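You operate a simulated robot arm through the tools that you are given. There is no shell and no other tool. Be economical: measure what you need, move in short steps, check, and stop when the job is done.

You run a simulated two-armed robot. Do the job below in one go: nothing can be reset, and whatever is moved stays where it is left.

Task
Pick up the yellow filter cartridge with one hand, pass it to the other hand and put it on the top of the white box by the aisle.

It is judged by the outcome, as a careful person would: the job done as asked, and still so three seconds after it is handed in. It fails if anything else is knocked over, pushed out of place, dropped, spilled or broken.

Robot
Two 7-joint arms with two-finger parallel grippers on one trunk, on a base that drives. Base frame: it is fixed to the floor where the robot stands at the start and does not move with it; the origin is under the middle of the robot, x ahead of it, y to its left, z up; the surface under the hand at the start is at about z = 850. Readings come in mm, rad, newtons and seconds.
The left shoulder is at the start at [50, 168, 1107], the right one opposite. With the tool pointing down near the work surface each hand reaches from about 220 to 660 mm from the robot's upright axis, wherever it stands, measured 20 degrees to its own side. Places, roughly: top of the white box by the aisle [-1400, -2300, 400]. Payload 1.57 kg a hand.
Tool frame (each hand has its own): the origin (TCP) lies between the finger pads and is the grasp point; the fingertips stand 30 mm ahead of it; z points along the fingers, y is the line along which they close. Largest opening 80 mm; finger width 17, thickness 12; the body of the gripper, 40 by 82 mm, starts 80 mm behind the TCP.
Orientation is that of the tool frame in the base frame, as a unit quaternion [x, y, z, w]. With the fingers straight down and closing along the base's y, the tool's x points along the base's -x, its y along +y and its z along -z.

Tools
- The arms move only by the tool drive_tool. It takes "left_rows", "right_rows" or both (then of equal length, played together; a hand with none holds still); each is a list of rows, each a list of 3 entries, a list of its own where there are three numbers: the opening, from 0 (shut) to 1 (fully open), then the shift along the base's x, y, z in units of 25 mm (1.0 is 25 mm), then the turn, a rotation vector about the base's x, y, z in units of 6 degrees (1.0 is 6 degrees). In form: [[claw, [x, y, z], [rx, ry, rz]], ...]. A call has 1 to 12 rows; each row shifts and turns the commanded pose from where the row before left it. A call with a number of a shift or a turn outside -1 to 1 is refused whole. Each row takes 0.2 s and may step no farther than 50 mm and 0.15 rad from the row before; otherwise, or with a gripper value out of range, the whole call is refused. A pose out of reach is approached as far as the arm can. The call stops where the force on the tool passes 40 N (or 10 N more than at its start, if that is more) or the arm is blocked; 0.2 s more then pass. The fingers move at their own pace (about 45 mm/s each) and stop on an object; they squeeze with about 24 N. The grip force told is the motor's: it shows also when the fingers shut on nothing. Time passes only in rows, and 0.2 s behind the last, so rows that do not move let the fingers close. The reply holds the time, the measured pose of the TCP, the force on the tool along the base axes, the opening and the grip force, in the units named above and with some noise, with the torque about the TCP (base axes, N m) and any sound that the robot's microphone picked up.
- Cameras (640 x 400 px; columns grow to the right, rows downward): "scene" is now at [124.9, 28.8, 1322]; the picture's right is [0.30, -0.95, 0.00], its down [-0.51, -0.16, -0.84] and it looks along [0.80, 0.26, -0.54] (base axes); focal length 269 px, centre (320, 200). "left" rides on the left gripper at [72, 7, -122] in its tool frame; the picture's right is [-0.09, 1.00, 0.00], its down [-0.84, -0.08, -0.54] and it looks along [-0.54, -0.05, 0.84] (tool axes); focal length 238 px, centre (320, 200). "right" rides on the right gripper at [72, -7, -122] in its tool frame; the picture's right is [0.09, 1.00, 0.00], its down [-0.84, 0.08, -0.54] and it looks along [-0.54, 0.05, 0.84] (tool axes); focal length 238 px, centre (320, 200). There is no depth. A picture from a camera that has moved, and an enlarged one, comes with that camera's place and axes in the base frame and with its lens.
- grab_frame(camera): a new picture of that camera. No time passes.
- slide_trunk(by): slides the trunk up (or, below 0, down) by that many mm; the arms and the scene camera ride with it, the base frame stays. It gives what a move gives, with no picture.
- roll_base(legs): drives the robot by 1 to 6 legs, each [ahead, left, turn to the left] in mm, mm and rad, along the robot's own axes; the way and the turn of a leg run together, so that a leg with both is an arc; at most 1500 mm and 3.142 rad a leg. The arms and the cameras ride along, it lands a little off, and it stops where it bumps. It gives what a move gives.
- pan_tilt(pan, tilt): turns the head with the scene camera to pan (to the left, within 1.396 rad either way) and tilt (down, from -0.506 to 1.204), counted from straight ahead of the robot. It gives what a move gives.
- inspect(camera, box): a new picture of the part [left, top, right, bottom] of that camera's present view, enlarged. No time passes.
- close_job(): hands the job in; it is judged then, once.

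Work in short steps. Places have to be worked out from the pictures, the camera data and where the tool is seen: move nearer, look again, correct. Check each grasp and each placing, and mend what went wrong. You have 120 turns and 108 pictures in all, those below and enlarged ones among them. Open the grippers and draw the arms clear of the work before you hand the job in, unless the task says otherwise; then end with one line.

The tools are called by a JSON object that holds its "method" and its "body". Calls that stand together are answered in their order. drive_tool: Moves the arms, as the interface text tells. Its arguments: {"type":"object","properties":{"left_rows":{"type":"array","items":{"type":"array"}},"right_rows":{"type":"array","items":{"type":"array"}}},"required":[]} The other tools are called the same way: slide_trunk (by) slides the trunk up or down; roll_base (legs) drives the base; pan_tilt (pan, tilt) turns the head that bears the scene camera; grab_frame (camera) takes a picture; inspect (camera, box) takes an enlarged picture of a part of a camera's view; close_job () hands the job in.

At the start:

```text
time: 0.0
left_eef_pos: [460.1, 332.0, 1164.2]
left_orientation: [0.001, 1.0, 0.001, 0.0]
left_ft_force: [0.1, 0.4, 0.0]
left_moment: [-0.01, 0.02, -0.01]
left_gripper_width: 80.0
left_finger_force: 0.0
right_eef_pos: [448.5, -86.8, 1177.0]
right_orientation: [0.0, 1.0, 0.0, 0.0]
right_ft_force: [-0.2, -0.7, -0.1]
right_moment: [0.02, 0.02, 0.01]
right_gripper_width: 80.0
right_finger_force: 0.0
trunk travel left (down, up): [-275.0, 168.0]
robot x, y, heading: [1.2, -2.0, 0.003]
head pan, tilt: [0.309, 0.565]
```

scene: 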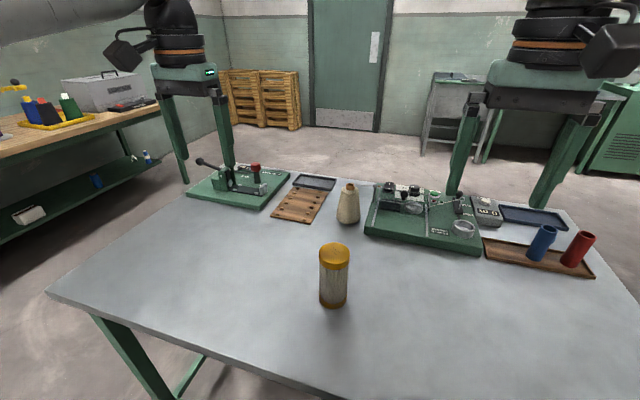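
right: 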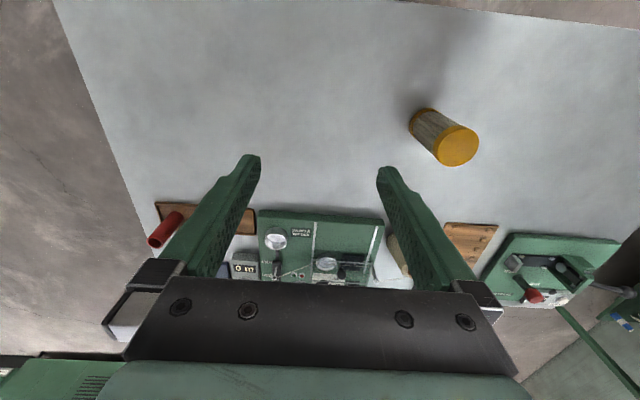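
left: 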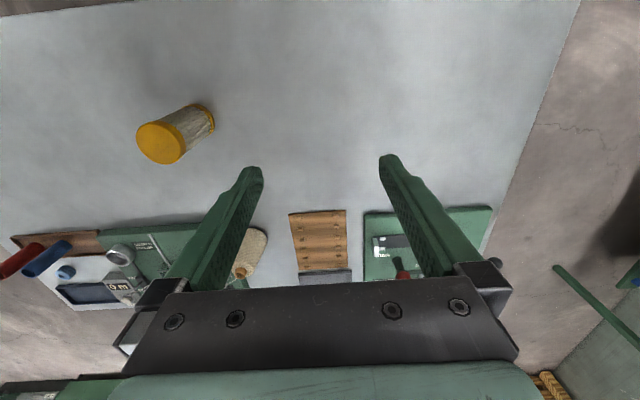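

The cartridge appears to stand at about (483, 117), roughly 115 mm tall and 60 mm wide. I plan to grip it low with the left hand tilted in from the left, then let the right hand take it from above. First I yaw both wrists up high.

{"method": "drive_tool", "body": {"left_rows": [[1, [0, 0, 0], [0, 0, 1]], [1, [0, 0, 0], [0, 0, 1]], [1, [0, 0, 0], [0, 0, 1]], [1, [0, 0, 0], [0, 0, 1]], [1, [0, 0, 0], [0, 0, 1]], [1, [0, 0, 0], [0, 0, 1]], [1, [0, 0, 0], [0, 0, 1]], [1, [0, 0, 0], [0, 0, 1]], [1, [0, 0, 0], [0, 0, 1]], [1, [0, 0, 0], [0, 0, 1]], [1, [0, 0, 0], [0, 0, 1]], [1, [0, 0, 0], [0, 0, 1]]], "right_rows": [[1, [0, -0.5, 0], [0, 0, 1]], [1, [0, -0.5, 0], [0, 0, 1]], [1, [0, -0.5, 0], [0, 0, 1]], [1, [0, -0.5, 0], [0, 0, 1]], [1, [0, -0.5, 0], [0, 0, 1]], [1, [0, -0.5, 0], [0, 0, 1]], [1, [0, -0.5, 0], [0, 0, 1]], [1, [0, -0.5, 0], [0, 0, 1]], [1, [0, 0, 0], [0, 0, 1]], [1, [0, 0, 0], [0, 0, 1]], [1, [0, 0, 0], [0, 0, 1]], [1, [0, 0, 0], [0, 0, 1]]]}}

```text
time: 2.6
left_eef_pos: [460.3, 331.8, 1164.5]
left_orientation: [-0.589, 0.808, 0.0, 0.0]
left_ft_force: [-0.4, -1.1, 0.5]
left_moment: [0.0, -0.02, 0.01]
left_gripper_width: 79.7
left_finger_force: 0.0
right_eef_pos: [353.2, -127.3, 1127.4]
right_orientation: [-0.587, 0.81, 0.0, 0.001]
right_ft_force: [-0.5, -0.2, 0.2]
right_moment: [0.02, 0.03, -0.01]
right_gripper_width: 80.0
right_finger_force: 0.0
right hand out of reach, approached as far as the arm can: row 8, 9, 10, 11, 12
trunk travel left (down, up): [-275.0, 168.0]
robot x, y, heading: [-1.8, 3.3, -0.002]
head pan, tilt: [0.309, 0.565]
```

The left yaw works, but the right wrist runs out of range in that direction. I turn the right hand back to its natural orientation and start tilting the left hand.

{"method": "drive_tool", "body": {"left_rows": [[1, [0, 0, 0], [0, 0, 1]], [1, [0, 0, 0], [0, 0, 1]], [1, [0, 0, 0], [0, 0, 1]], [1, [0, 0, 0], [-1, 0, 0]], [1, [0, 0, 0], [-1, 0, 0]], [1, [0, 0, 0], [-1, 0, 0]], [1, [0, 0, 0], [-1, 0, 0]], [1, [0, 0, 0], [-1, 0, 0]], [1, [0, 0, 0], [-1, 0, 0]], [1, [0, 0, 0], [-1, 0, 0]], [1, [0, 0, 0], [-1, 0, 0]], [1, [0, 0, 0], [-1, 0, 0]]], "right_rows": [[1, [0, 0, 0], [0, 0, -1]], [1, [0, 0, 0], [0, 0, -1]], [1, [0, 0, 0], [0, 0, -1]], [1, [0, 0, 0], [0, 0, -1]], [1, [0, 0, 0], [0, 0, -1]], [1, [0, 0, 0], [0, 0, -1]], [1, [0, 0, 0], [0, 0, -1]], [1, [0, 0, 0], [0, 0, -1]], [1, [0, 0, 0], [0, 0, -1]], [1, [0, 0, 0], [0, 0, -1]], [1, [0, 0, 0], [0, 0, -1]], [1, [0, 0, 0], [0, 0, -1]]]}}

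```text
time: 5.2
left_eef_pos: [460.1, 332.5, 1164.5]
left_orientation: [0.63, -0.63, 0.322, 0.322]
left_ft_force: [-0.9, 0.1, -0.5]
left_moment: [0.03, -0.03, 0.02]
left_gripper_width: 79.8
left_finger_force: 0.1
right_eef_pos: [353.0, -125.4, 1126.1]
right_orientation: [0.0, 1.0, 0.001, 0.0]
right_ft_force: [0.7, 0.1, 0.0]
right_moment: [0.01, -0.01, 0.0]
right_gripper_width: 79.8
right_finger_force: 0.1
trunk travel left (down, up): [-275.0, 168.0]
robot x, y, heading: [1.9, 0.8, 0.003]
head pan, tilt: [0.309, 0.565]
```

The left hand is at 54° of tilt. I add three more tilt steps while bringing it down to the left of the cartridge at a safe height.

{"method": "drive_tool", "body": {"left_rows": [[1, [0.08, -0.2, -0.6], [-1, 0, 0]], [1, [0.08, -0.2, -0.6], [-1, 0, 0]], [1, [0.08, -0.2, -0.6], [-1, 0, 0]], [1, [0.08, -0.2, -0.7], [0, 0, 0]], [1, [0.08, -0.2, -0.7], [0, 0, 0]], [1, [0.08, -0.2, -0.7], [0, 0, 0]], [1, [0.08, -0.2, -0.7], [0, 0, 0]], [1, [0.08, -0.2, -0.7], [0, 0, 0]], [1, [0.08, -0.2, -0.7], [0, 0, 0]], [1, [0.08, -0.2, -0.7], [0, 0, 0]], [1, [0.08, -0.2, -0.7], [0, 0, 0]], [1, [0.08, -0.2, -0.7], [0, 0, 0]]]}}

{"method": "grab_frame", "body": {"camera": "left"}}

{"method": "grab_frame", "body": {"camera": "scene"}}

```text
time: 7.8
left_eef_pos: [406.6, 271.3, 1005.2]
left_orientation: [0.589, -0.584, 0.397, 0.392]
left_ft_force: [0.5, 0.4, -1.4]
left_moment: [0.02, -0.01, -0.02]
left_gripper_width: 80.0
left_finger_force: 0.1
left hand out of reach, approached as far as the arm can: row 3, 5, 6, 7, 8, 9, 10, 11, 12
right_eef_pos: [353.9, -125.9, 1126.8]
right_orientation: [-0.001, 1.0, 0.0, 0.001]
right_ft_force: [-0.1, -0.6, 1.2]
right_moment: [0.0, 0.04, 0.0]
right_gripper_width: 80.0
right_finger_force: 0.0
trunk travel left (down, up): [-275.0, 168.0]
robot x, y, heading: [3.6, 0.2, 0.001]
head pan, tilt: [0.309, 0.565]
```

```text
104 pictures are left
camera left: at [398.6, 358.1, 1117.3], right [-1.0, 0.03, -0.09], down [0.07, 0.82, -0.57], along [0.06, -0.58, -0.82], focal length 238 px, centre (320, 200)
```

left: 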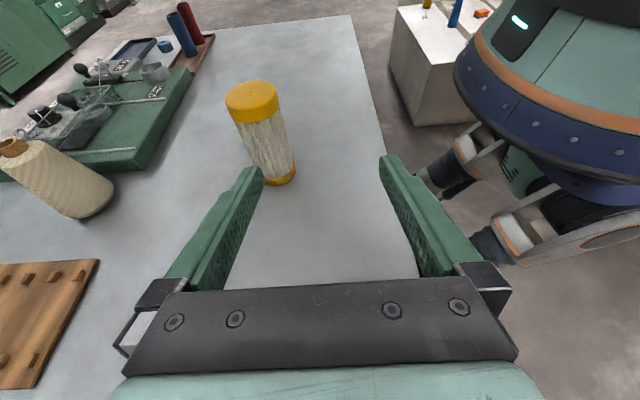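

```text
103 pictures are left
camera scene: at [124.9, 28.9, 1322.0], right [0.3, -0.95, 0.0], down [-0.51, -0.16, -0.84], along [0.8, 0.26, -0.54], focal length 269 px, centre (320, 200)
```

scene: 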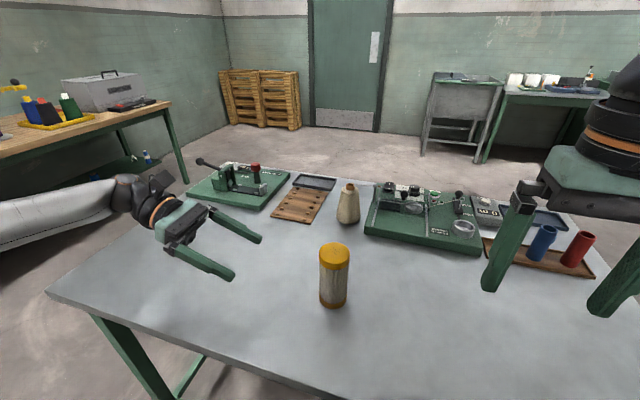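

The cross-body pose is at its reach limit because the wrist has to stay well to the left. Moving the base about 200 mm left brings the cartridge in front of the right side, which helps both hands.

{"method": "roll_base", "body": {"legs": [[0, 200, 0]]}}

```text
time: 10.2
left_eef_pos: [406.6, 468.3, 1005.0]
left_orientation: [0.587, -0.586, 0.396, 0.394]
left_ft_force: [-0.4, 0.1, -0.7]
left_moment: [0.0, -0.01, 0.03]
left_gripper_width: 80.2
left_finger_force: 0.1
right_eef_pos: [354.2, 71.9, 1126.5]
right_orientation: [0.002, 1.0, 0.001, 0.0]
right_ft_force: [0.3, 0.4, 0.2]
right_moment: [-0.01, 0.0, 0.0]
right_gripper_width: 80.1
right_finger_force: 0.0
trunk travel left (down, up): [-275.0, 168.0]
robot x, y, heading: [1.4, 199.3, -0.004]
head pan, tilt: [0.309, 0.565]
```

Now I bring the left hand to about (483, 258, 960) and shift the right hand aside to the right.

{"method": "drive_tool", "body": {"left_rows": [[1, [0, -0.7, 0], [0, 0, 0]], [1, [0, -0.7, 0], [0, 0, 0]], [1, [0, -0.7, 0], [0, 0, 0]], [1, [0, -0.7, 0], [0, 0, 0]], [1, [0.3, -0.7, 0], [0, 0, 0]], [1, [0.4, -0.7, 0], [0, 0, 0]], [1, [0.4, -0.7, -0.3], [0, 0, 0]], [1, [0.4, -0.7, -0.3], [0, 0, 0]], [1, [0.4, -0.7, -0.3], [0, 0, 0]], [1, [0.4, -0.7, -0.3], [0, 0, 0]], [1, [0.4, -0.7, -0.3], [0, 0, 0]], [1, [0.4, -0.7, -0.3], [0, 0, 0]]], "right_rows": [[1, [0, -0.5, 0], [0, 0, 0]], [1, [0, -0.5, 0], [0, 0, 0]], [1, [0, -0.5, 0], [0, 0, 0]], [1, [0, -0.5, 0], [0, 0, 0]], [1, [0, -0.5, 0], [0, 0, 0]], [1, [0, -0.5, 0], [0, 0, 0]], [1, [0, 0, 0], [0, 0, 0]], [1, [0, 0, 0], [0, 0, 0]], [1, [0, 0, 0], [0, 0, 0]], [1, [0, 0, 0], [0, 0, 0]], [1, [0, 0, 0], [0, 0, 0]], [1, [0, 0, 0], [0, 0, 0]]]}}

{"method": "grab_frame", "body": {"camera": "left"}}

{"method": "grab_frame", "body": {"camera": "scene"}}

```text
time: 12.8
left_eef_pos: [390.8, 282.8, 1028.2]
left_orientation: [0.591, -0.586, 0.395, 0.388]
left_ft_force: [-0.7, -0.6, 0.0]
left_moment: [0.02, 0.03, 0.01]
left_gripper_width: 79.9
left_finger_force: 0.0
left hand out of reach, approached as far as the arm can: row 5, 6, 7, 8, 9, 10, 11, 12
right_eef_pos: [353.1, -3.2, 1127.9]
right_orientation: [0.002, 1.0, 0.0, 0.0]
right_ft_force: [1.1, 0.7, 0.4]
right_moment: [-0.01, -0.02, -0.02]
right_gripper_width: 80.1
right_finger_force: 0.0
trunk travel left (down, up): [-275.0, 168.0]
robot x, y, heading: [4.2, 199.5, -0.001]
head pan, tilt: [0.309, 0.565]
```

```text
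102 pictures are left
camera left: at [383.9, 368.7, 1141.8], right [-1.0, 0.03, -0.09], down [0.07, 0.82, -0.56], along [0.06, -0.57, -0.82], focal length 238 px, centre (320, 200)
```

left: 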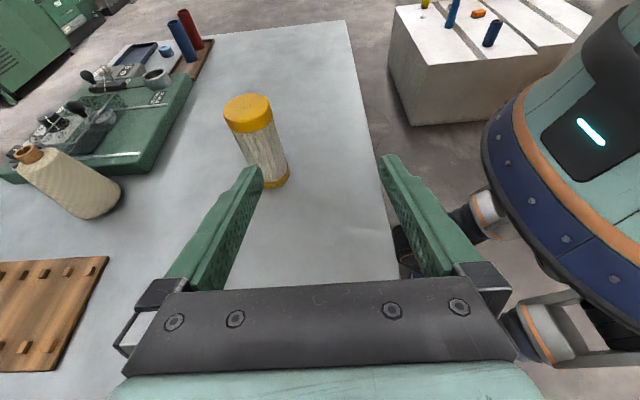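

```text
101 pictures are left
camera scene: at [125.3, 226.7, 1321.9], right [0.3, -0.95, 0.0], down [-0.51, -0.16, -0.84], along [0.81, 0.25, -0.54], focal length 269 px, centre (320, 200)
```

scene: 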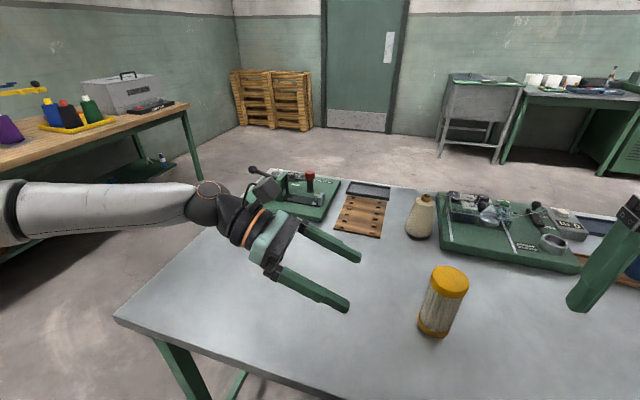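

The wrist is bent too far across. Turning the tool direction to point diagonally forward and right should be easier for the arm, so I rotate the left hand about vertical by 48°.

{"method": "drive_tool", "body": {"left_rows": [[1, [0, 0, 0], [0, 0, 1]], [1, [0, 0, 0], [0, 0, 1]], [1, [0, 0, 0], [0, 0, 1]], [1, [0, 0, 0], [0, 0, 1]], [1, [0, 0, 0], [0, 0, 1]], [1, [0, 0, 0], [0, 0, 1]], [1, [0, 0, 0], [0, 0, 1]], [1, [0, 0, 0], [0, 0, 1]]]}}

{"method": "grab_frame", "body": {"camera": "scene"}}

```text
time: 14.6
left_eef_pos: [414.2, 282.4, 1028.2]
left_orientation: [0.775, -0.296, 0.522, 0.198]
left_ft_force: [0.5, 0.0, 0.2]
left_moment: [0.0, -0.02, 0.03]
left_gripper_width: 80.1
left_finger_force: 0.0
left hand out of reach, approached as far as the arm can: row 7, 8
right_eef_pos: [352.2, -5.1, 1126.1]
right_orientation: [0.002, 1.0, 0.0, 0.0]
right_ft_force: [-0.2, -0.5, -0.4]
right_moment: [0.01, 0.01, 0.0]
right_gripper_width: 79.9
right_finger_force: 0.1
trunk travel left (down, up): [-275.0, 168.0]
robot x, y, heading: [2.2, 198.0, -0.006]
head pan, tilt: [0.309, 0.565]
```

```text
100 pictures are left
camera scene: at [125.2, 226.1, 1322.0], right [0.3, -0.95, 0.0], down [-0.51, -0.16, -0.84], along [0.81, 0.25, -0.54], focal length 269 px, centre (320, 200)
```

scene: 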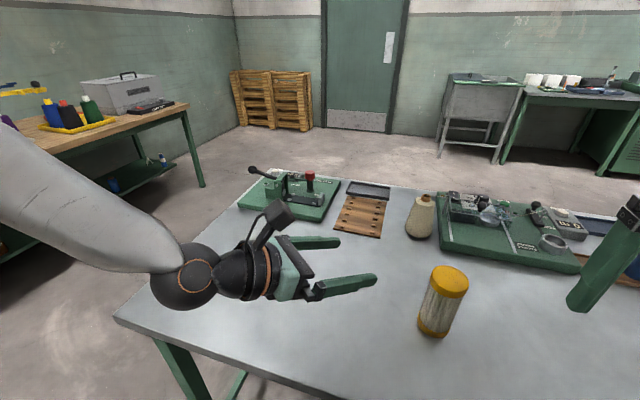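

The arm is now folded too close to the body, so I back the base away by 130 mm.

{"method": "roll_base", "body": {"legs": [[-130, 0, 0]]}}

{"method": "drive_tool", "body": {"left_rows": [[1, [0.5, 0, -0.5], [0, 0, 0]], [1, [0.5, 0, -0.5], [0, 0, 0]], [1, [0.5, 0, -0.5], [0, 0, 0]], [1, [0.5, -0.2, -0.5], [0, 0, 0]], [1, [0.5, -0.3, -0.5], [0, 0, 0]], [1, [0.5, -0.5, -0.5], [0, 0, 0]]]}}

{"method": "grab_frame", "body": {"camera": "scene"}}

```text
time: 15.8
left_eef_pos: [283.7, 284.0, 1029.1]
left_orientation: [0.775, -0.296, 0.522, 0.197]
left_ft_force: [-0.2, -0.4, 0.5]
left_moment: [0.0, 0.01, 0.03]
left_gripper_width: 80.1
left_finger_force: 0.1
right_eef_pos: [223.4, -2.3, 1126.5]
right_orientation: [0.0, 1.0, 0.0, -0.001]
right_ft_force: [-0.4, -0.7, 0.3]
right_moment: [0.03, -0.05, -0.01]
right_gripper_width: 79.8
right_finger_force: 0.1
trunk travel left (down, up): [-275.0, 168.0]
robot x, y, heading: [-130.0, 199.7, -0.003]
head pan, tilt: [0.309, 0.565]
```

```text
time: 17.2
left_eef_pos: [359.3, 257.7, 952.2]
left_orientation: [0.775, -0.295, 0.522, 0.197]
left_ft_force: [-0.2, 0.1, 0.9]
left_moment: [-0.01, 0.03, 0.0]
left_gripper_width: 79.8
left_finger_force: 0.0
right_eef_pos: [223.3, -3.5, 1127.3]
right_orientation: [0.001, 1.0, 0.0, 0.0]
right_ft_force: [0.2, -0.5, 0.5]
right_moment: [-0.02, -0.02, 0.01]
right_gripper_width: 80.0
right_finger_force: 0.1
trunk travel left (down, up): [-275.0, 168.0]
robot x, y, heading: [-122.7, 198.6, -0.003]
head pan, tilt: [0.309, 0.565]
```

```text
99 pictures are left
camera scene: at [-3.7, 227.2, 1321.9], right [0.3, -0.95, 0.0], down [-0.51, -0.16, -0.84], along [0.81, 0.26, -0.54], focal length 269 px, centre (320, 200)
```

scene: 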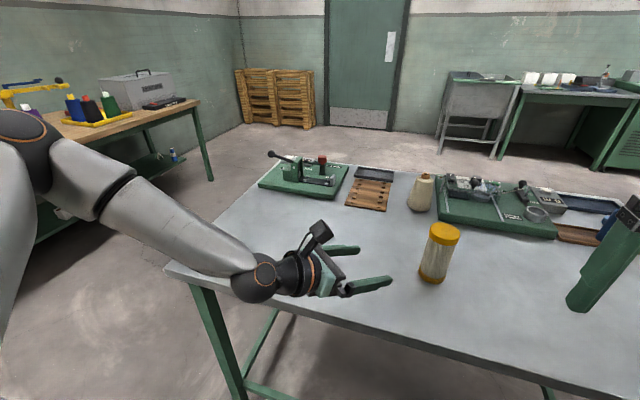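

The pose is reachable now. I move to a pre-grasp about 110 mm short of the cartridge along the tool's direction and check with the left camera.

{"method": "drive_tool", "body": {"left_rows": [[1, [0.3, -0.5, -0.4], [0, 0, 0]], [1, [0.3, -0.5, -0.4], [0, 0, 0]], [1, [0.3, -0.5, -0.4], [0, 0, 0]], [1, [0.3, -0.5, -0.4], [0, 0, 0]], [1, [0.3, -0.5, -0.4], [0, 0, 0]], [1, [0.3, -0.3, -0.3], [0, 0, 0]]]}}

{"method": "grab_frame", "body": {"camera": "left"}}

{"method": "grab_frame", "body": {"camera": "scene"}}

```text
time: 18.6
left_eef_pos: [384.6, 240.6, 940.3]
left_orientation: [0.775, -0.296, 0.523, 0.198]
left_ft_force: [0.4, -0.4, 0.4]
left_moment: [0.01, 0.03, 0.0]
left_gripper_width: 80.2
left_finger_force: 0.3
left hand out of reach, approached as far as the arm can: row 2, 3, 4, 5, 6
right_eef_pos: [224.5, -2.8, 1127.1]
right_orientation: [0.001, 1.0, 0.0, 0.001]
right_ft_force: [0.0, 0.0, 0.3]
right_moment: [0.0, -0.01, 0.01]
right_gripper_width: 80.2
right_finger_force: 0.0
trunk travel left (down, up): [-275.0, 168.0]
robot x, y, heading: [-130.9, 199.0, -0.004]
head pan, tilt: [0.309, 0.565]
```

```text
98 pictures are left
camera left: at [316.3, 292.7, 1052.6], right [-0.69, -0.72, -0.09], down [-0.56, 0.6, -0.57], along [0.46, -0.34, -0.82], focal length 238 px, centre (320, 200)
```

left: 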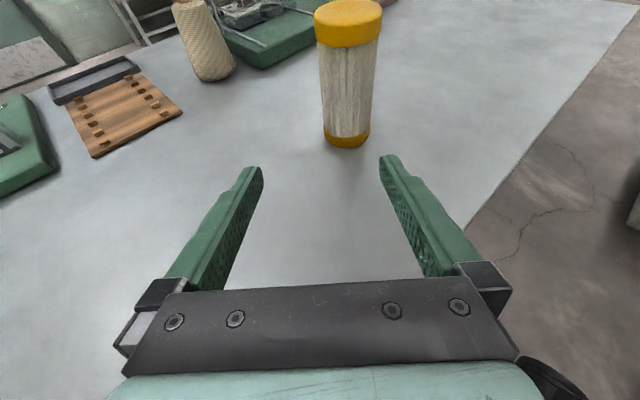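

```text
97 pictures are left
camera scene: at [-3.9, 227.3, 1322.0], right [0.3, -0.95, 0.0], down [-0.51, -0.16, -0.84], along [0.81, 0.25, -0.54], focal length 269 px, centre (320, 200)
```

scene: 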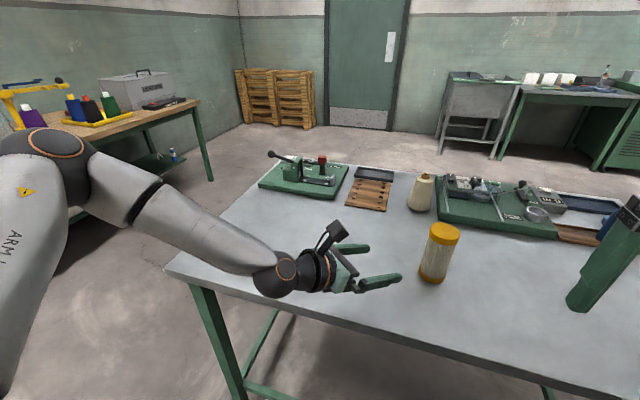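

The arm is at a limit again, but the trunk and base can carry the hand in. I lower the trunk by 48 mm and roll to the pre-grasp point.

{"method": "slide_trunk", "body": {"by": -48}}

{"method": "roll_base", "body": {"legs": [[20, -52, 0]]}}

{"method": "grab_frame", "body": {"camera": "left"}}

{"method": "grab_frame", "body": {"camera": "scene"}}

```text
time: 19.6
left_eef_pos: [384.3, 240.3, 891.3]
left_orientation: [0.775, -0.296, 0.522, 0.199]
left_ft_force: [0.4, 0.6, 0.1]
left_moment: [0.01, 0.01, -0.02]
left_gripper_width: 79.9
left_finger_force: 0.2
right_eef_pos: [224.2, -4.1, 1077.8]
right_orientation: [0.0, 1.0, 0.0, 0.0]
right_ft_force: [0.2, -0.3, -0.1]
right_moment: [-0.02, -0.01, -0.02]
right_gripper_width: 79.8
right_finger_force: 0.1
trunk travel left (down, up): [-227.0, 216.0]
robot x, y, heading: [-130.4, 201.4, 0.001]
head pan, tilt: [0.309, 0.565]
```

```text
time: 20.7
left_eef_pos: [404.5, 188.0, 891.1]
left_orientation: [0.776, -0.296, 0.521, 0.198]
left_ft_force: [0.7, 0.1, -0.6]
left_moment: [0.04, 0.0, 0.05]
left_gripper_width: 79.8
left_finger_force: 0.2
right_eef_pos: [243.8, -54.8, 1078.0]
right_orientation: [0.001, 1.0, 0.001, 0.0]
right_ft_force: [0.0, 0.2, 0.2]
right_moment: [-0.01, -0.03, -0.04]
right_gripper_width: 80.0
right_finger_force: 0.0
trunk travel left (down, up): [-227.0, 216.0]
robot x, y, heading: [-113.2, 150.2, -0.006]
head pan, tilt: [0.309, 0.565]
```

```text
96 pictures are left
camera left: at [336.1, 241.2, 1004.5], right [-0.69, -0.72, -0.09], down [-0.56, 0.6, -0.57], along [0.46, -0.34, -0.82], focal length 238 px, centre (320, 200)
```

left: 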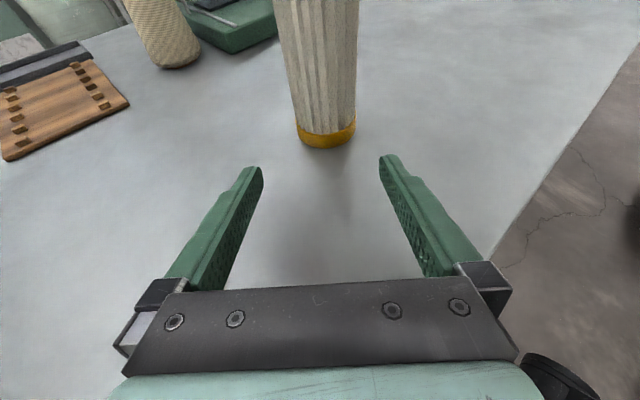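

```text
95 pictures are left
camera scene: at [16.0, 175.6, 1273.9], right [0.3, -0.95, 0.0], down [-0.51, -0.16, -0.84], along [0.81, 0.26, -0.54], focal length 269 px, centre (320, 200)
```

scene: 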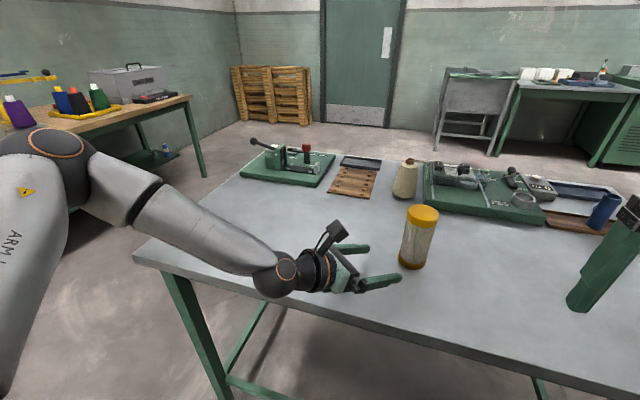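

The left camera puts the cartridge centre at about (482, 113), nearly in line with the fingers. I roll in half way and look again.

{"method": "roll_base", "body": {"legs": [[42, -44, 0]]}}

{"method": "grab_frame", "body": {"camera": "left"}}

```text
time: 21.8
left_eef_pos: [445.7, 144.7, 891.3]
left_orientation: [0.776, -0.296, 0.521, 0.198]
left_ft_force: [0.3, 0.3, -0.2]
left_moment: [-0.01, -0.01, -0.02]
left_gripper_width: 79.9
left_finger_force: 0.1
right_eef_pos: [285.9, -98.7, 1077.9]
right_orientation: [0.0, 1.0, 0.0, 0.0]
right_ft_force: [-0.4, -0.5, -0.3]
right_moment: [0.01, 0.01, 0.0]
right_gripper_width: 80.1
right_finger_force: 0.0
trunk travel left (down, up): [-227.0, 216.0]
robot x, y, heading: [-68.7, 104.1, 0.002]
head pan, tilt: [0.309, 0.565]
```

```text
94 pictures are left
camera left: at [377.8, 197.2, 1004.4], right [-0.69, -0.72, -0.09], down [-0.56, 0.6, -0.57], along [0.46, -0.34, -0.82], focal length 238 px, centre (320, 200)
```

left: 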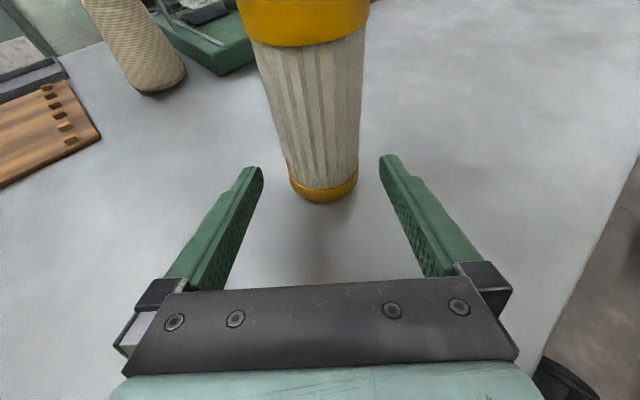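

It is well centred between the fingers. About 35 mm forward and 32 mm right remain.

{"method": "roll_base", "body": {"legs": [[35, -32, 0]]}}

{"method": "grab_frame", "body": {"camera": "left"}}

{"method": "grab_frame", "body": {"camera": "scene"}}

```text
time: 22.7
left_eef_pos: [480.6, 112.5, 891.4]
left_orientation: [0.775, -0.297, 0.521, 0.198]
left_ft_force: [-0.4, 0.4, 0.9]
left_moment: [-0.03, -0.03, -0.01]
left_gripper_width: 79.8
left_finger_force: 0.0
right_eef_pos: [320.4, -130.1, 1077.8]
right_orientation: [0.001, 1.0, 0.0, 0.0]
right_ft_force: [-0.1, 0.9, 0.0]
right_moment: [0.01, 0.02, -0.02]
right_gripper_width: 80.0
right_finger_force: 0.0
trunk travel left (down, up): [-227.0, 216.0]
robot x, y, heading: [-31.4, 69.5, -0.004]
head pan, tilt: [0.309, 0.565]
```

```text
93 pictures are left
camera left: at [412.7, 165.1, 1004.4], right [-0.69, -0.72, -0.09], down [-0.56, 0.6, -0.57], along [0.46, -0.34, -0.82], focal length 238 px, centre (320, 200)
```

left: 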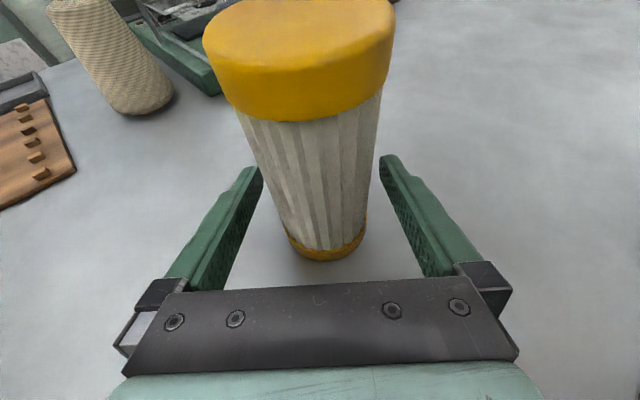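

```text
92 pictures are left
camera scene: at [92.6, 99.8, 1273.9], right [0.3, -0.95, 0.0], down [-0.51, -0.16, -0.84], along [0.81, 0.25, -0.54], focal length 269 px, centre (320, 200)
```

scene: 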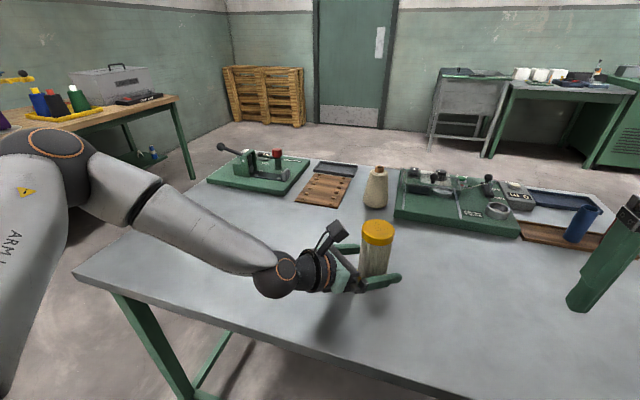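

The cartridge sits between the pads. I close the left gripper without moving the hand.

{"method": "drive_tool", "body": {"left_rows": [[0, [0, 0, 0], [0, 0, 0]], [0, [0, 0, 0], [0, 0, 0]], [0, [0, 0, 0], [0, 0, 0]], [0, [0, 0, 0], [0, 0, 0]], [0, [0, 0, 0], [0, 0, 0]]]}}

{"method": "grab_frame", "body": {"camera": "left"}}

```text
time: 23.9
left_eef_pos: [481.3, 113.8, 890.4]
left_orientation: [0.775, -0.297, 0.521, 0.199]
left_ft_force: [-0.1, -0.9, -0.4]
left_moment: [0.05, -0.04, -0.03]
left_gripper_width: 56.5
left_finger_force: 23.9
right_eef_pos: [319.1, -131.6, 1078.0]
right_orientation: [0.001, 1.0, 0.0, -0.001]
right_ft_force: [-0.3, -0.5, -0.3]
right_moment: [-0.03, 0.0, -0.01]
right_gripper_width: 80.1
right_finger_force: 0.1
trunk travel left (down, up): [-227.0, 216.0]
robot x, y, heading: [-34.8, 70.6, -0.004]
head pan, tilt: [0.309, 0.565]
```

```text
91 pictures are left
camera left: at [412.5, 165.3, 1004.6], right [-0.69, -0.72, -0.09], down [-0.56, 0.6, -0.57], along [0.46, -0.34, -0.82], focal length 238 px, centre (320, 200)
```

left: 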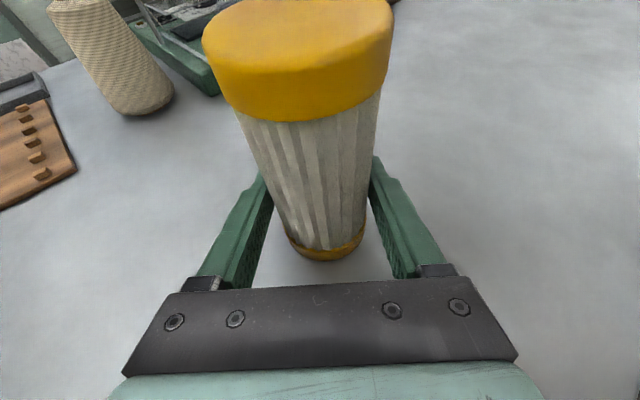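

It is gripped at 56.5 mm with full squeeze. I lift with the trunk.

{"method": "slide_trunk", "body": {"by": 110}}

{"method": "grab_frame", "body": {"camera": "left"}}

{"method": "grab_frame", "body": {"camera": "scene"}}

{"method": "grab_frame", "body": {"camera": "right"}}

```text
time: 25.3
left_eef_pos: [480.6, 113.4, 1001.5]
left_orientation: [0.775, -0.296, 0.522, 0.198]
left_ft_force: [-0.6, 0.5, -1.4]
left_moment: [-0.01, 0.07, -0.02]
left_gripper_width: 56.3
left_finger_force: 24.0
right_eef_pos: [320.4, -130.3, 1189.1]
right_orientation: [0.001, 1.0, 0.0, 0.0]
right_ft_force: [0.2, 0.4, -0.2]
right_moment: [0.01, 0.02, -0.01]
right_gripper_width: 79.9
right_finger_force: 0.0
trunk travel left (down, up): [-337.0, 106.0]
robot x, y, heading: [-31.5, 70.7, -0.002]
head pan, tilt: [0.309, 0.565]
```

```text
90 pictures are left
camera left: at [412.7, 165.4, 1114.3], right [-0.69, -0.72, -0.09], down [-0.56, 0.6, -0.57], along [0.46, -0.34, -0.82], focal length 238 px, centre (320, 200)
```

left: 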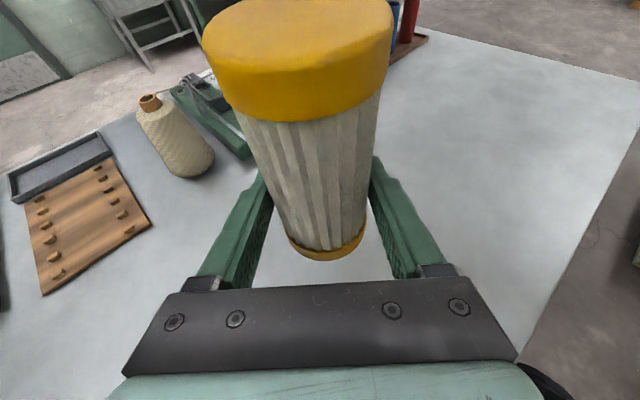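

```text
89 pictures are left
camera scene: at [92.6, 100.1, 1383.9], right [0.3, -0.95, 0.0], down [-0.51, -0.16, -0.84], along [0.81, 0.25, -0.54], focal length 269 px, centre (320, 200)
```

scene: 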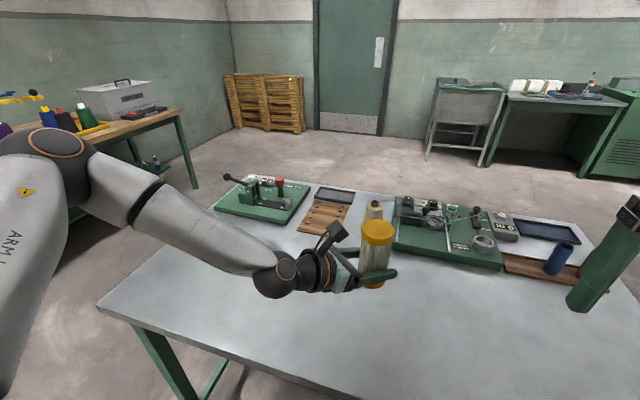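

```text
88 pictures are left
camera right: at [249.2, -137.0, 1310.8], right [-0.09, 1.0, 0.0], down [0.84, 0.07, 0.54], along [0.54, 0.05, -0.84], focal length 238 px, centre (320, 200)
```

right: 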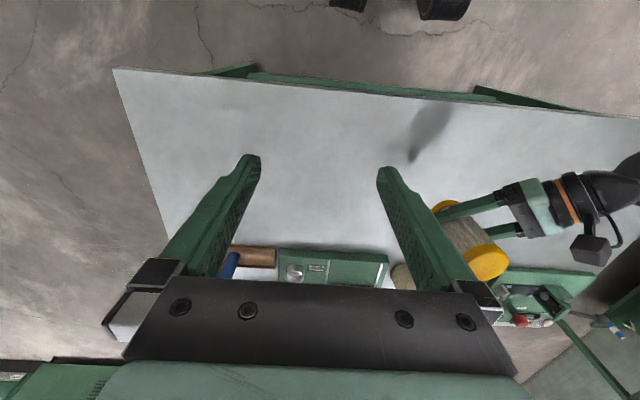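

The lift is clean and the cartridge hangs steady. Now I bring the right hand at its present height to a point near above the cartridge.

{"method": "drive_tool", "body": {"right_rows": [[1, [0.6, 0.7, 0], [0, 0, 0]], [1, [0.6, 0.7, 0], [0, 0, 0]], [1, [0.6, 0.7, 0], [0, 0, 0]], [1, [0.6, 0.7, 0], [0, 0, 0]], [1, [0.6, 0.7, 0], [0, 0, 0]], [1, [0.6, 0.7, 0], [0, 0, 0]], [1, [0.6, 0.7, 0], [0, 0, 0]], [1, [0.6, 0.7, 0], [0, 0, 0]], [1, [0.6, 0.7, 0], [0, 0, 0]], [1, [0.6, 0.7, 0], [0, 0, 0]], [1, [0.4, 0.7, 0], [0, 0, 0]]]}}

{"method": "grab_frame", "body": {"camera": "right"}}

{"method": "grab_frame", "body": {"camera": "scene"}}

```text
time: 27.7
left_eef_pos: [480.5, 113.8, 1000.6]
left_orientation: [0.774, -0.296, 0.522, 0.199]
left_ft_force: [0.0, 0.2, -1.3]
left_moment: [0.01, 0.02, -0.01]
left_gripper_width: 56.6
left_finger_force: 24.0
right_eef_pos: [479.8, 63.0, 1188.7]
right_orientation: [0.001, 1.0, 0.0, -0.001]
right_ft_force: [0.2, 0.0, 0.3]
right_moment: [0.0, -0.02, -0.02]
right_gripper_width: 80.0
right_finger_force: 0.0
trunk travel left (down, up): [-337.0, 106.0]
robot x, y, heading: [-35.6, 73.5, 0.002]
head pan, tilt: [0.309, 0.565]
```

```text
87 pictures are left
camera right: at [408.9, 56.4, 1310.9], right [-0.09, 1.0, 0.0], down [0.84, 0.08, 0.54], along [0.54, 0.05, -0.84], focal length 238 px, centre (320, 200)
```

right: 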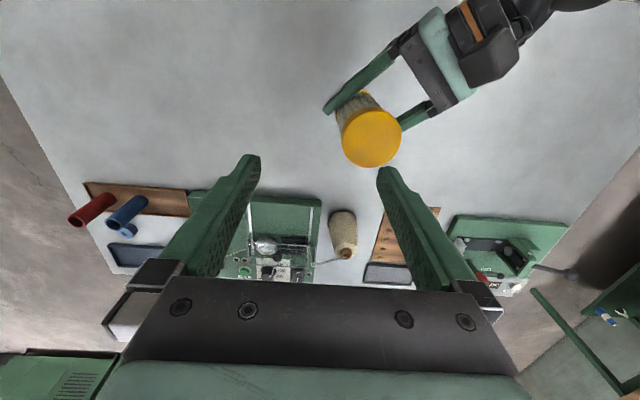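

```text
86 pictures are left
camera scene: at [92.4, 100.7, 1383.9], right [0.3, -0.95, 0.0], down [-0.51, -0.16, -0.84], along [0.81, 0.25, -0.54], focal length 269 px, centre (320, 200)
```

scene: 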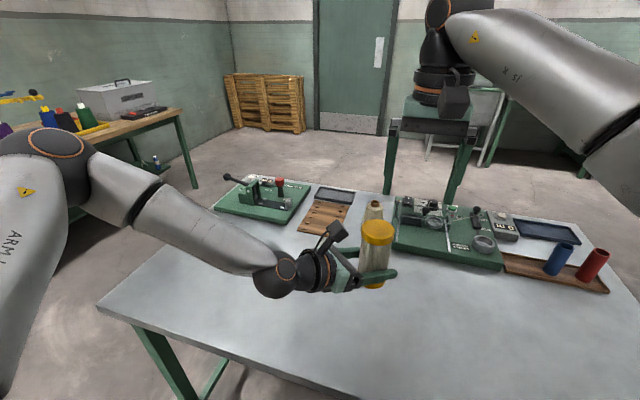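

The cap centre measures about (482, 115), with a diameter near 60 mm. I move above it, staying high, and look again.

{"method": "drive_tool", "body": {"right_rows": [[1, [0.05, 0.7, 0], [0, 0, 0]], [1, [0.05, 0.7, 0], [0, 0, 0]], [1, [0, 0.65, 0], [0, 0, 0]], [1, [0, 0, -0.8], [0, 0, 0]]]}}

{"method": "grab_frame", "body": {"camera": "right"}}

{"method": "grab_frame", "body": {"camera": "scene"}}

```text
time: 28.7
left_eef_pos: [481.2, 113.4, 1001.4]
left_orientation: [0.776, -0.296, 0.521, 0.198]
left_ft_force: [0.4, 1.1, -1.6]
left_moment: [0.01, 0.02, 0.03]
left_gripper_width: 56.5
left_finger_force: 23.8
right_eef_pos: [477.2, 109.1, 1164.5]
right_orientation: [0.001, 1.0, 0.0, 0.0]
right_ft_force: [0.4, 1.1, 0.1]
right_moment: [-0.01, -0.03, -0.01]
right_gripper_width: 80.1
right_finger_force: 0.0
right hand out of reach, approached as far as the arm can: row 3
trunk travel left (down, up): [-337.0, 106.0]
robot x, y, heading: [-33.1, 74.5, 0.001]
head pan, tilt: [0.309, 0.565]
```

```text
85 pictures are left
camera right: at [405.7, 102.5, 1286.6], right [-0.09, 1.0, 0.0], down [0.84, 0.07, 0.54], along [0.54, 0.05, -0.84], focal length 238 px, centre (320, 200)
```

right: 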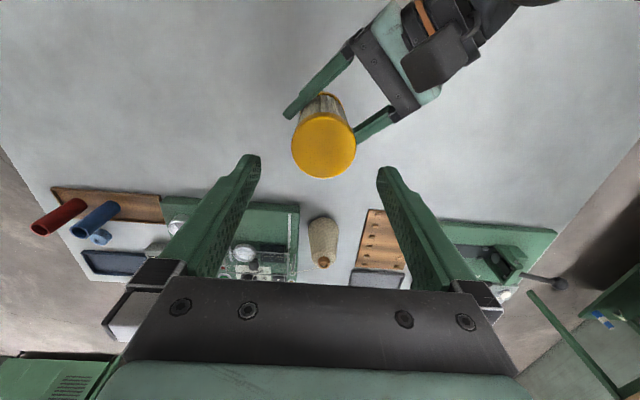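

```text
84 pictures are left
camera scene: at [92.6, 100.3, 1383.9], right [0.3, -0.95, 0.0], down [-0.51, -0.16, -0.84], along [0.81, 0.25, -0.54], focal length 269 px, centre (320, 200)
```

scene: 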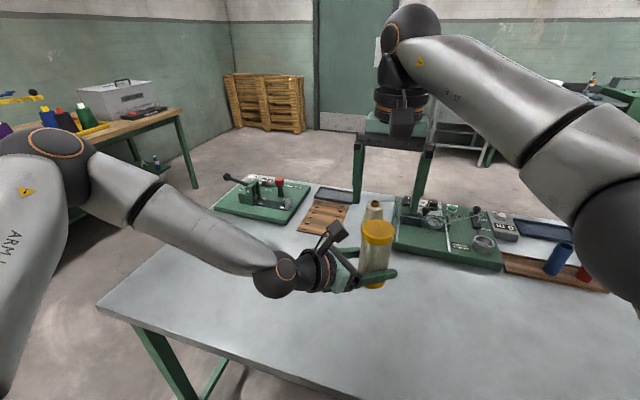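

The right hand is 5 mm short in x and y. Lower down it should reach better, so I descend to just above the cap while correcting.

{"method": "drive_tool", "body": {"right_rows": [[1, [0, 0, -0.8], [0, 0, 0]], [1, [0.1, 0.1, -0.5], [0, 0, 0]], [1, [0.1, 0.1, 0], [0, 0, 0]]]}}

{"method": "grab_frame", "body": {"camera": "right"}}

```text
time: 29.5
left_eef_pos: [480.6, 112.3, 1000.4]
left_orientation: [0.775, -0.297, 0.521, 0.199]
left_ft_force: [-0.2, 0.0, -0.8]
left_moment: [0.01, -0.03, 0.01]
left_gripper_width: 56.3
left_finger_force: 23.9
right_eef_pos: [481.4, 114.6, 1131.7]
right_orientation: [0.002, 1.0, 0.0, 0.0]
right_ft_force: [-0.2, 0.5, -0.3]
right_moment: [0.01, -0.01, -0.01]
right_gripper_width: 79.8
right_finger_force: 0.0
trunk travel left (down, up): [-337.0, 106.0]
robot x, y, heading: [-33.0, 74.0, -0.001]
head pan, tilt: [0.309, 0.565]
```

```text
83 pictures are left
camera right: at [410.2, 107.8, 1254.3], right [-0.09, 1.0, 0.0], down [0.84, 0.07, 0.54], along [0.54, 0.05, -0.84], focal length 238 px, centre (320, 200)
```

right: 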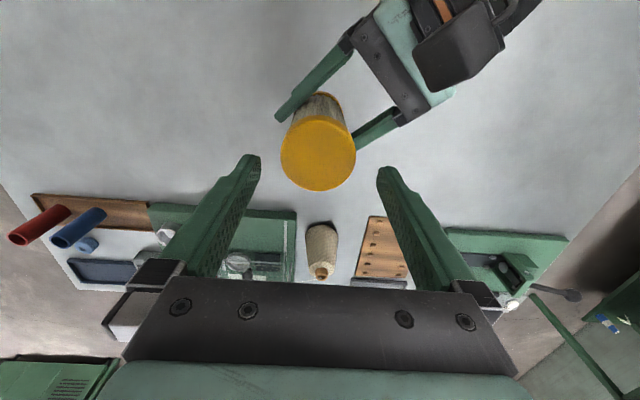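

It is centred within 1 mm. I descend 70 mm to TCP z ≈ 1062, which keeps the fingertips clear of the left fingers.

{"method": "drive_tool", "body": {"right_rows": [[1, [0, 0, -0.7], [0, 0, 0]], [1, [0, 0, -0.7], [0, 0, 0]], [1, [0, 0, -0.7], [0, 0, 0]], [1, [0, 0, -0.7], [0, 0, 0]]]}}

{"method": "grab_frame", "body": {"camera": "right"}}

{"method": "grab_frame", "body": {"camera": "scene"}}

{"method": "grab_frame", "body": {"camera": "left"}}

```text
time: 30.5
left_eef_pos: [480.3, 113.3, 1002.0]
left_orientation: [0.776, -0.296, 0.521, 0.198]
left_ft_force: [-0.3, -0.2, -1.9]
left_moment: [0.01, -0.02, 0.01]
left_gripper_width: 56.3
left_finger_force: 24.3
right_eef_pos: [480.6, 114.7, 1062.6]
right_orientation: [0.002, 1.0, -0.001, 0.0]
right_ft_force: [0.2, -0.1, 0.3]
right_moment: [0.04, 0.02, 0.02]
right_gripper_width: 80.1
right_finger_force: 0.2
trunk travel left (down, up): [-337.0, 106.0]
robot x, y, heading: [-35.2, 73.0, -0.0]
head pan, tilt: [0.309, 0.565]
```

```text
82 pictures are left
camera right: at [409.9, 108.1, 1183.8], right [-0.09, 1.0, 0.0], down [0.84, 0.07, 0.54], along [0.54, 0.05, -0.84], focal length 238 px, centre (320, 200)
```

right: 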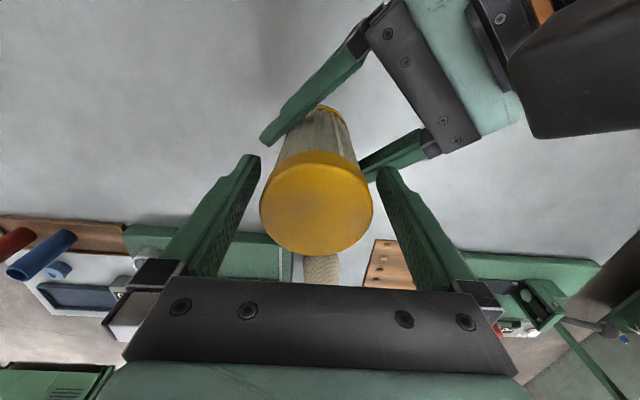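

```text
81 pictures are left
camera scene: at [92.6, 100.1, 1383.9], right [0.3, -0.95, 0.0], down [-0.51, -0.16, -0.84], along [0.81, 0.25, -0.54], focal length 269 px, centre (320, 200)
```

scene: 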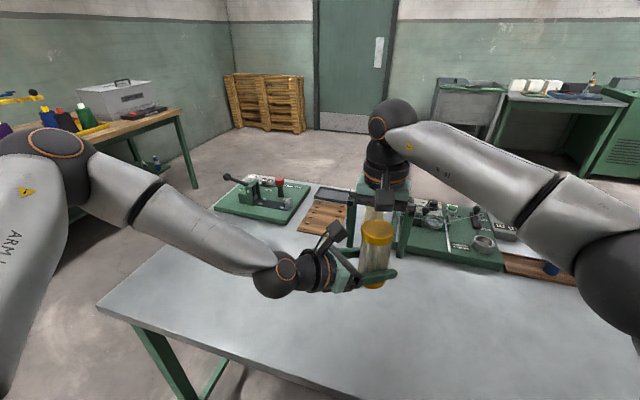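

```text
80 pictures are left
camera left: at [412.7, 165.3, 1114.4], right [-0.69, -0.72, -0.09], down [-0.56, 0.6, -0.57], along [0.46, -0.34, -0.82], focal length 238 px, centre (320, 200)
```

left: 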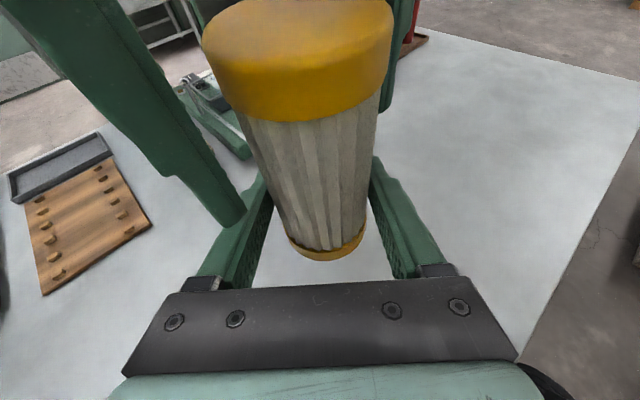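

The cap is between the right fingers with clearance all round. I close the right gripper.

{"method": "drive_tool", "body": {"right_rows": [[0, [0, -0.05, 0], [0, 0, 0]], [0, [0, 0, 0], [0, 0, 0]], [0, [0, 0, 0], [0, 0, 0]], [0, [0, 0, 0], [0, 0, 0]], [0, [0, 0, 0], [0, 0, 0]]]}}

{"method": "grab_frame", "body": {"camera": "right"}}

```text
time: 31.7
left_eef_pos: [481.5, 113.4, 1001.9]
left_orientation: [0.775, -0.296, 0.522, 0.198]
left_ft_force: [-1.9, 3.4, 0.4]
left_moment: [-0.3, -0.13, 0.02]
left_gripper_width: 56.4
left_finger_force: 23.9
right_eef_pos: [481.4, 113.1, 1062.0]
right_orientation: [0.002, 1.0, 0.0, 0.0]
right_ft_force: [1.7, -3.1, -0.8]
right_moment: [0.08, 0.02, -0.04]
right_gripper_width: 56.8
right_finger_force: 24.2
trunk travel left (down, up): [-337.0, 106.0]
robot x, y, heading: [-32.7, 69.7, -0.005]
head pan, tilt: [0.309, 0.565]
```

```text
79 pictures are left
camera right: at [410.2, 106.4, 1184.1], right [-0.09, 1.0, 0.0], down [0.84, 0.07, 0.54], along [0.54, 0.05, -0.84], focal length 238 px, centre (320, 200)
```

right: 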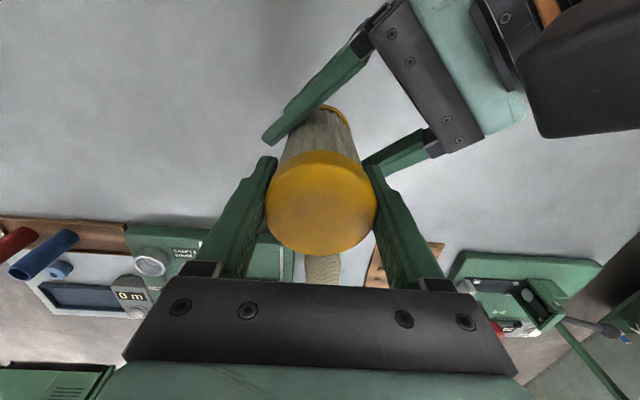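

Both hands hold it. I open the left gripper in place first.

{"method": "drive_tool", "body": {"left_rows": [[1, [0, 0, 0], [0, 0, 0]], [1, [0, 0, 0], [0, 0, 0]], [1, [0, 0, 0], [0, 0, 0]]]}}

{"method": "grab_frame", "body": {"camera": "left"}}

```text
time: 32.5
left_eef_pos: [479.8, 112.0, 1000.4]
left_orientation: [0.775, -0.297, 0.521, 0.199]
left_ft_force: [0.0, -0.7, 0.1]
left_moment: [-0.01, -0.01, 0.0]
left_gripper_width: 79.9
left_finger_force: 0.1
right_eef_pos: [482.4, 112.3, 1060.9]
right_orientation: [0.001, 1.0, 0.0, 0.0]
right_ft_force: [0.4, 0.6, -0.3]
right_moment: [0.06, 0.0, 0.03]
right_gripper_width: 57.0
right_finger_force: 23.9
trunk travel left (down, up): [-337.0, 106.0]
robot x, y, heading: [-35.3, 67.8, -0.001]
head pan, tilt: [0.309, 0.565]
```

```text
78 pictures are left
camera left: at [412.6, 165.3, 1114.4], right [-0.69, -0.72, -0.09], down [-0.56, 0.6, -0.57], along [0.46, -0.34, -0.82], focal length 238 px, centre (320, 200)
```

left: 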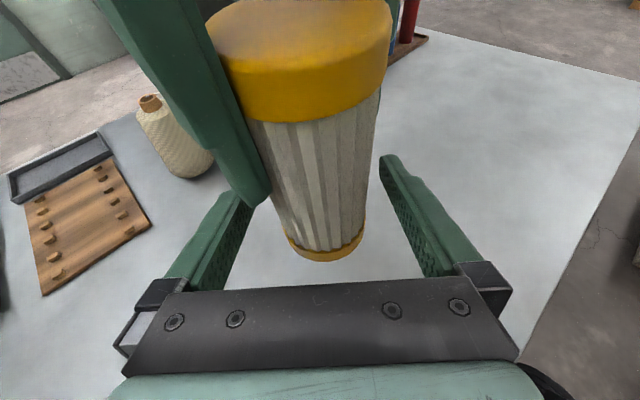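

The left hand is open and the right hand holds the cartridge alone. I pull the left hand back along its own tool axis.

{"method": "drive_tool", "body": {"left_rows": [[1, [-0.68, 0.61, 0.3], [0, 0, 0]], [1, [-0.68, 0.61, 0.3], [0, 0, 0]], [1, [-0.68, 0.61, 0.3], [0, 0, 0]], [1, [-0.68, 0.61, 0.3], [0, 0, 0]], [1, [-0.6, 0.7, 0.3], [0, 0, 0]], [1, [-0.5, 0.7, 0.3], [0, 0, 0]]]}}

{"method": "grab_frame", "body": {"camera": "scene"}}

```text
time: 33.9
left_eef_pos: [384.2, 209.0, 1045.8]
left_orientation: [0.774, -0.297, 0.522, 0.199]
left_ft_force: [0.6, 0.3, 0.4]
left_moment: [-0.04, -0.03, -0.01]
left_gripper_width: 80.0
left_finger_force: 0.1
right_eef_pos: [481.1, 114.0, 1062.9]
right_orientation: [0.0, 1.0, 0.0, 0.0]
right_ft_force: [-0.4, 0.5, 0.5]
right_moment: [-0.01, -0.03, -0.02]
right_gripper_width: 57.1
right_finger_force: 23.9
trunk travel left (down, up): [-337.0, 106.0]
robot x, y, heading: [-30.5, 73.3, -0.003]
head pan, tilt: [0.309, 0.565]
```

```text
77 pictures are left
camera scene: at [92.0, 100.4, 1384.0], right [0.3, -0.95, 0.0], down [-0.51, -0.16, -0.84], along [0.81, 0.25, -0.54], focal length 269 px, centre (320, 200)
```

scene: 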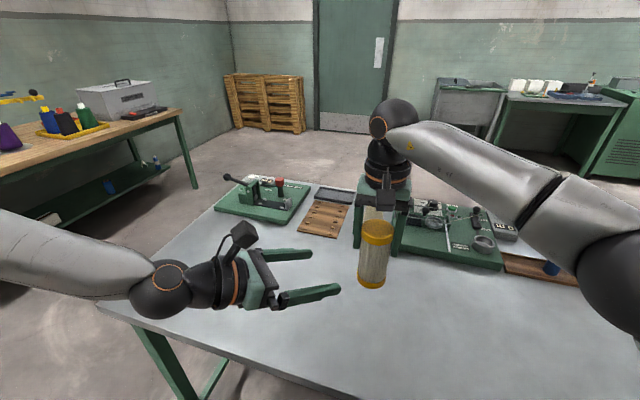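

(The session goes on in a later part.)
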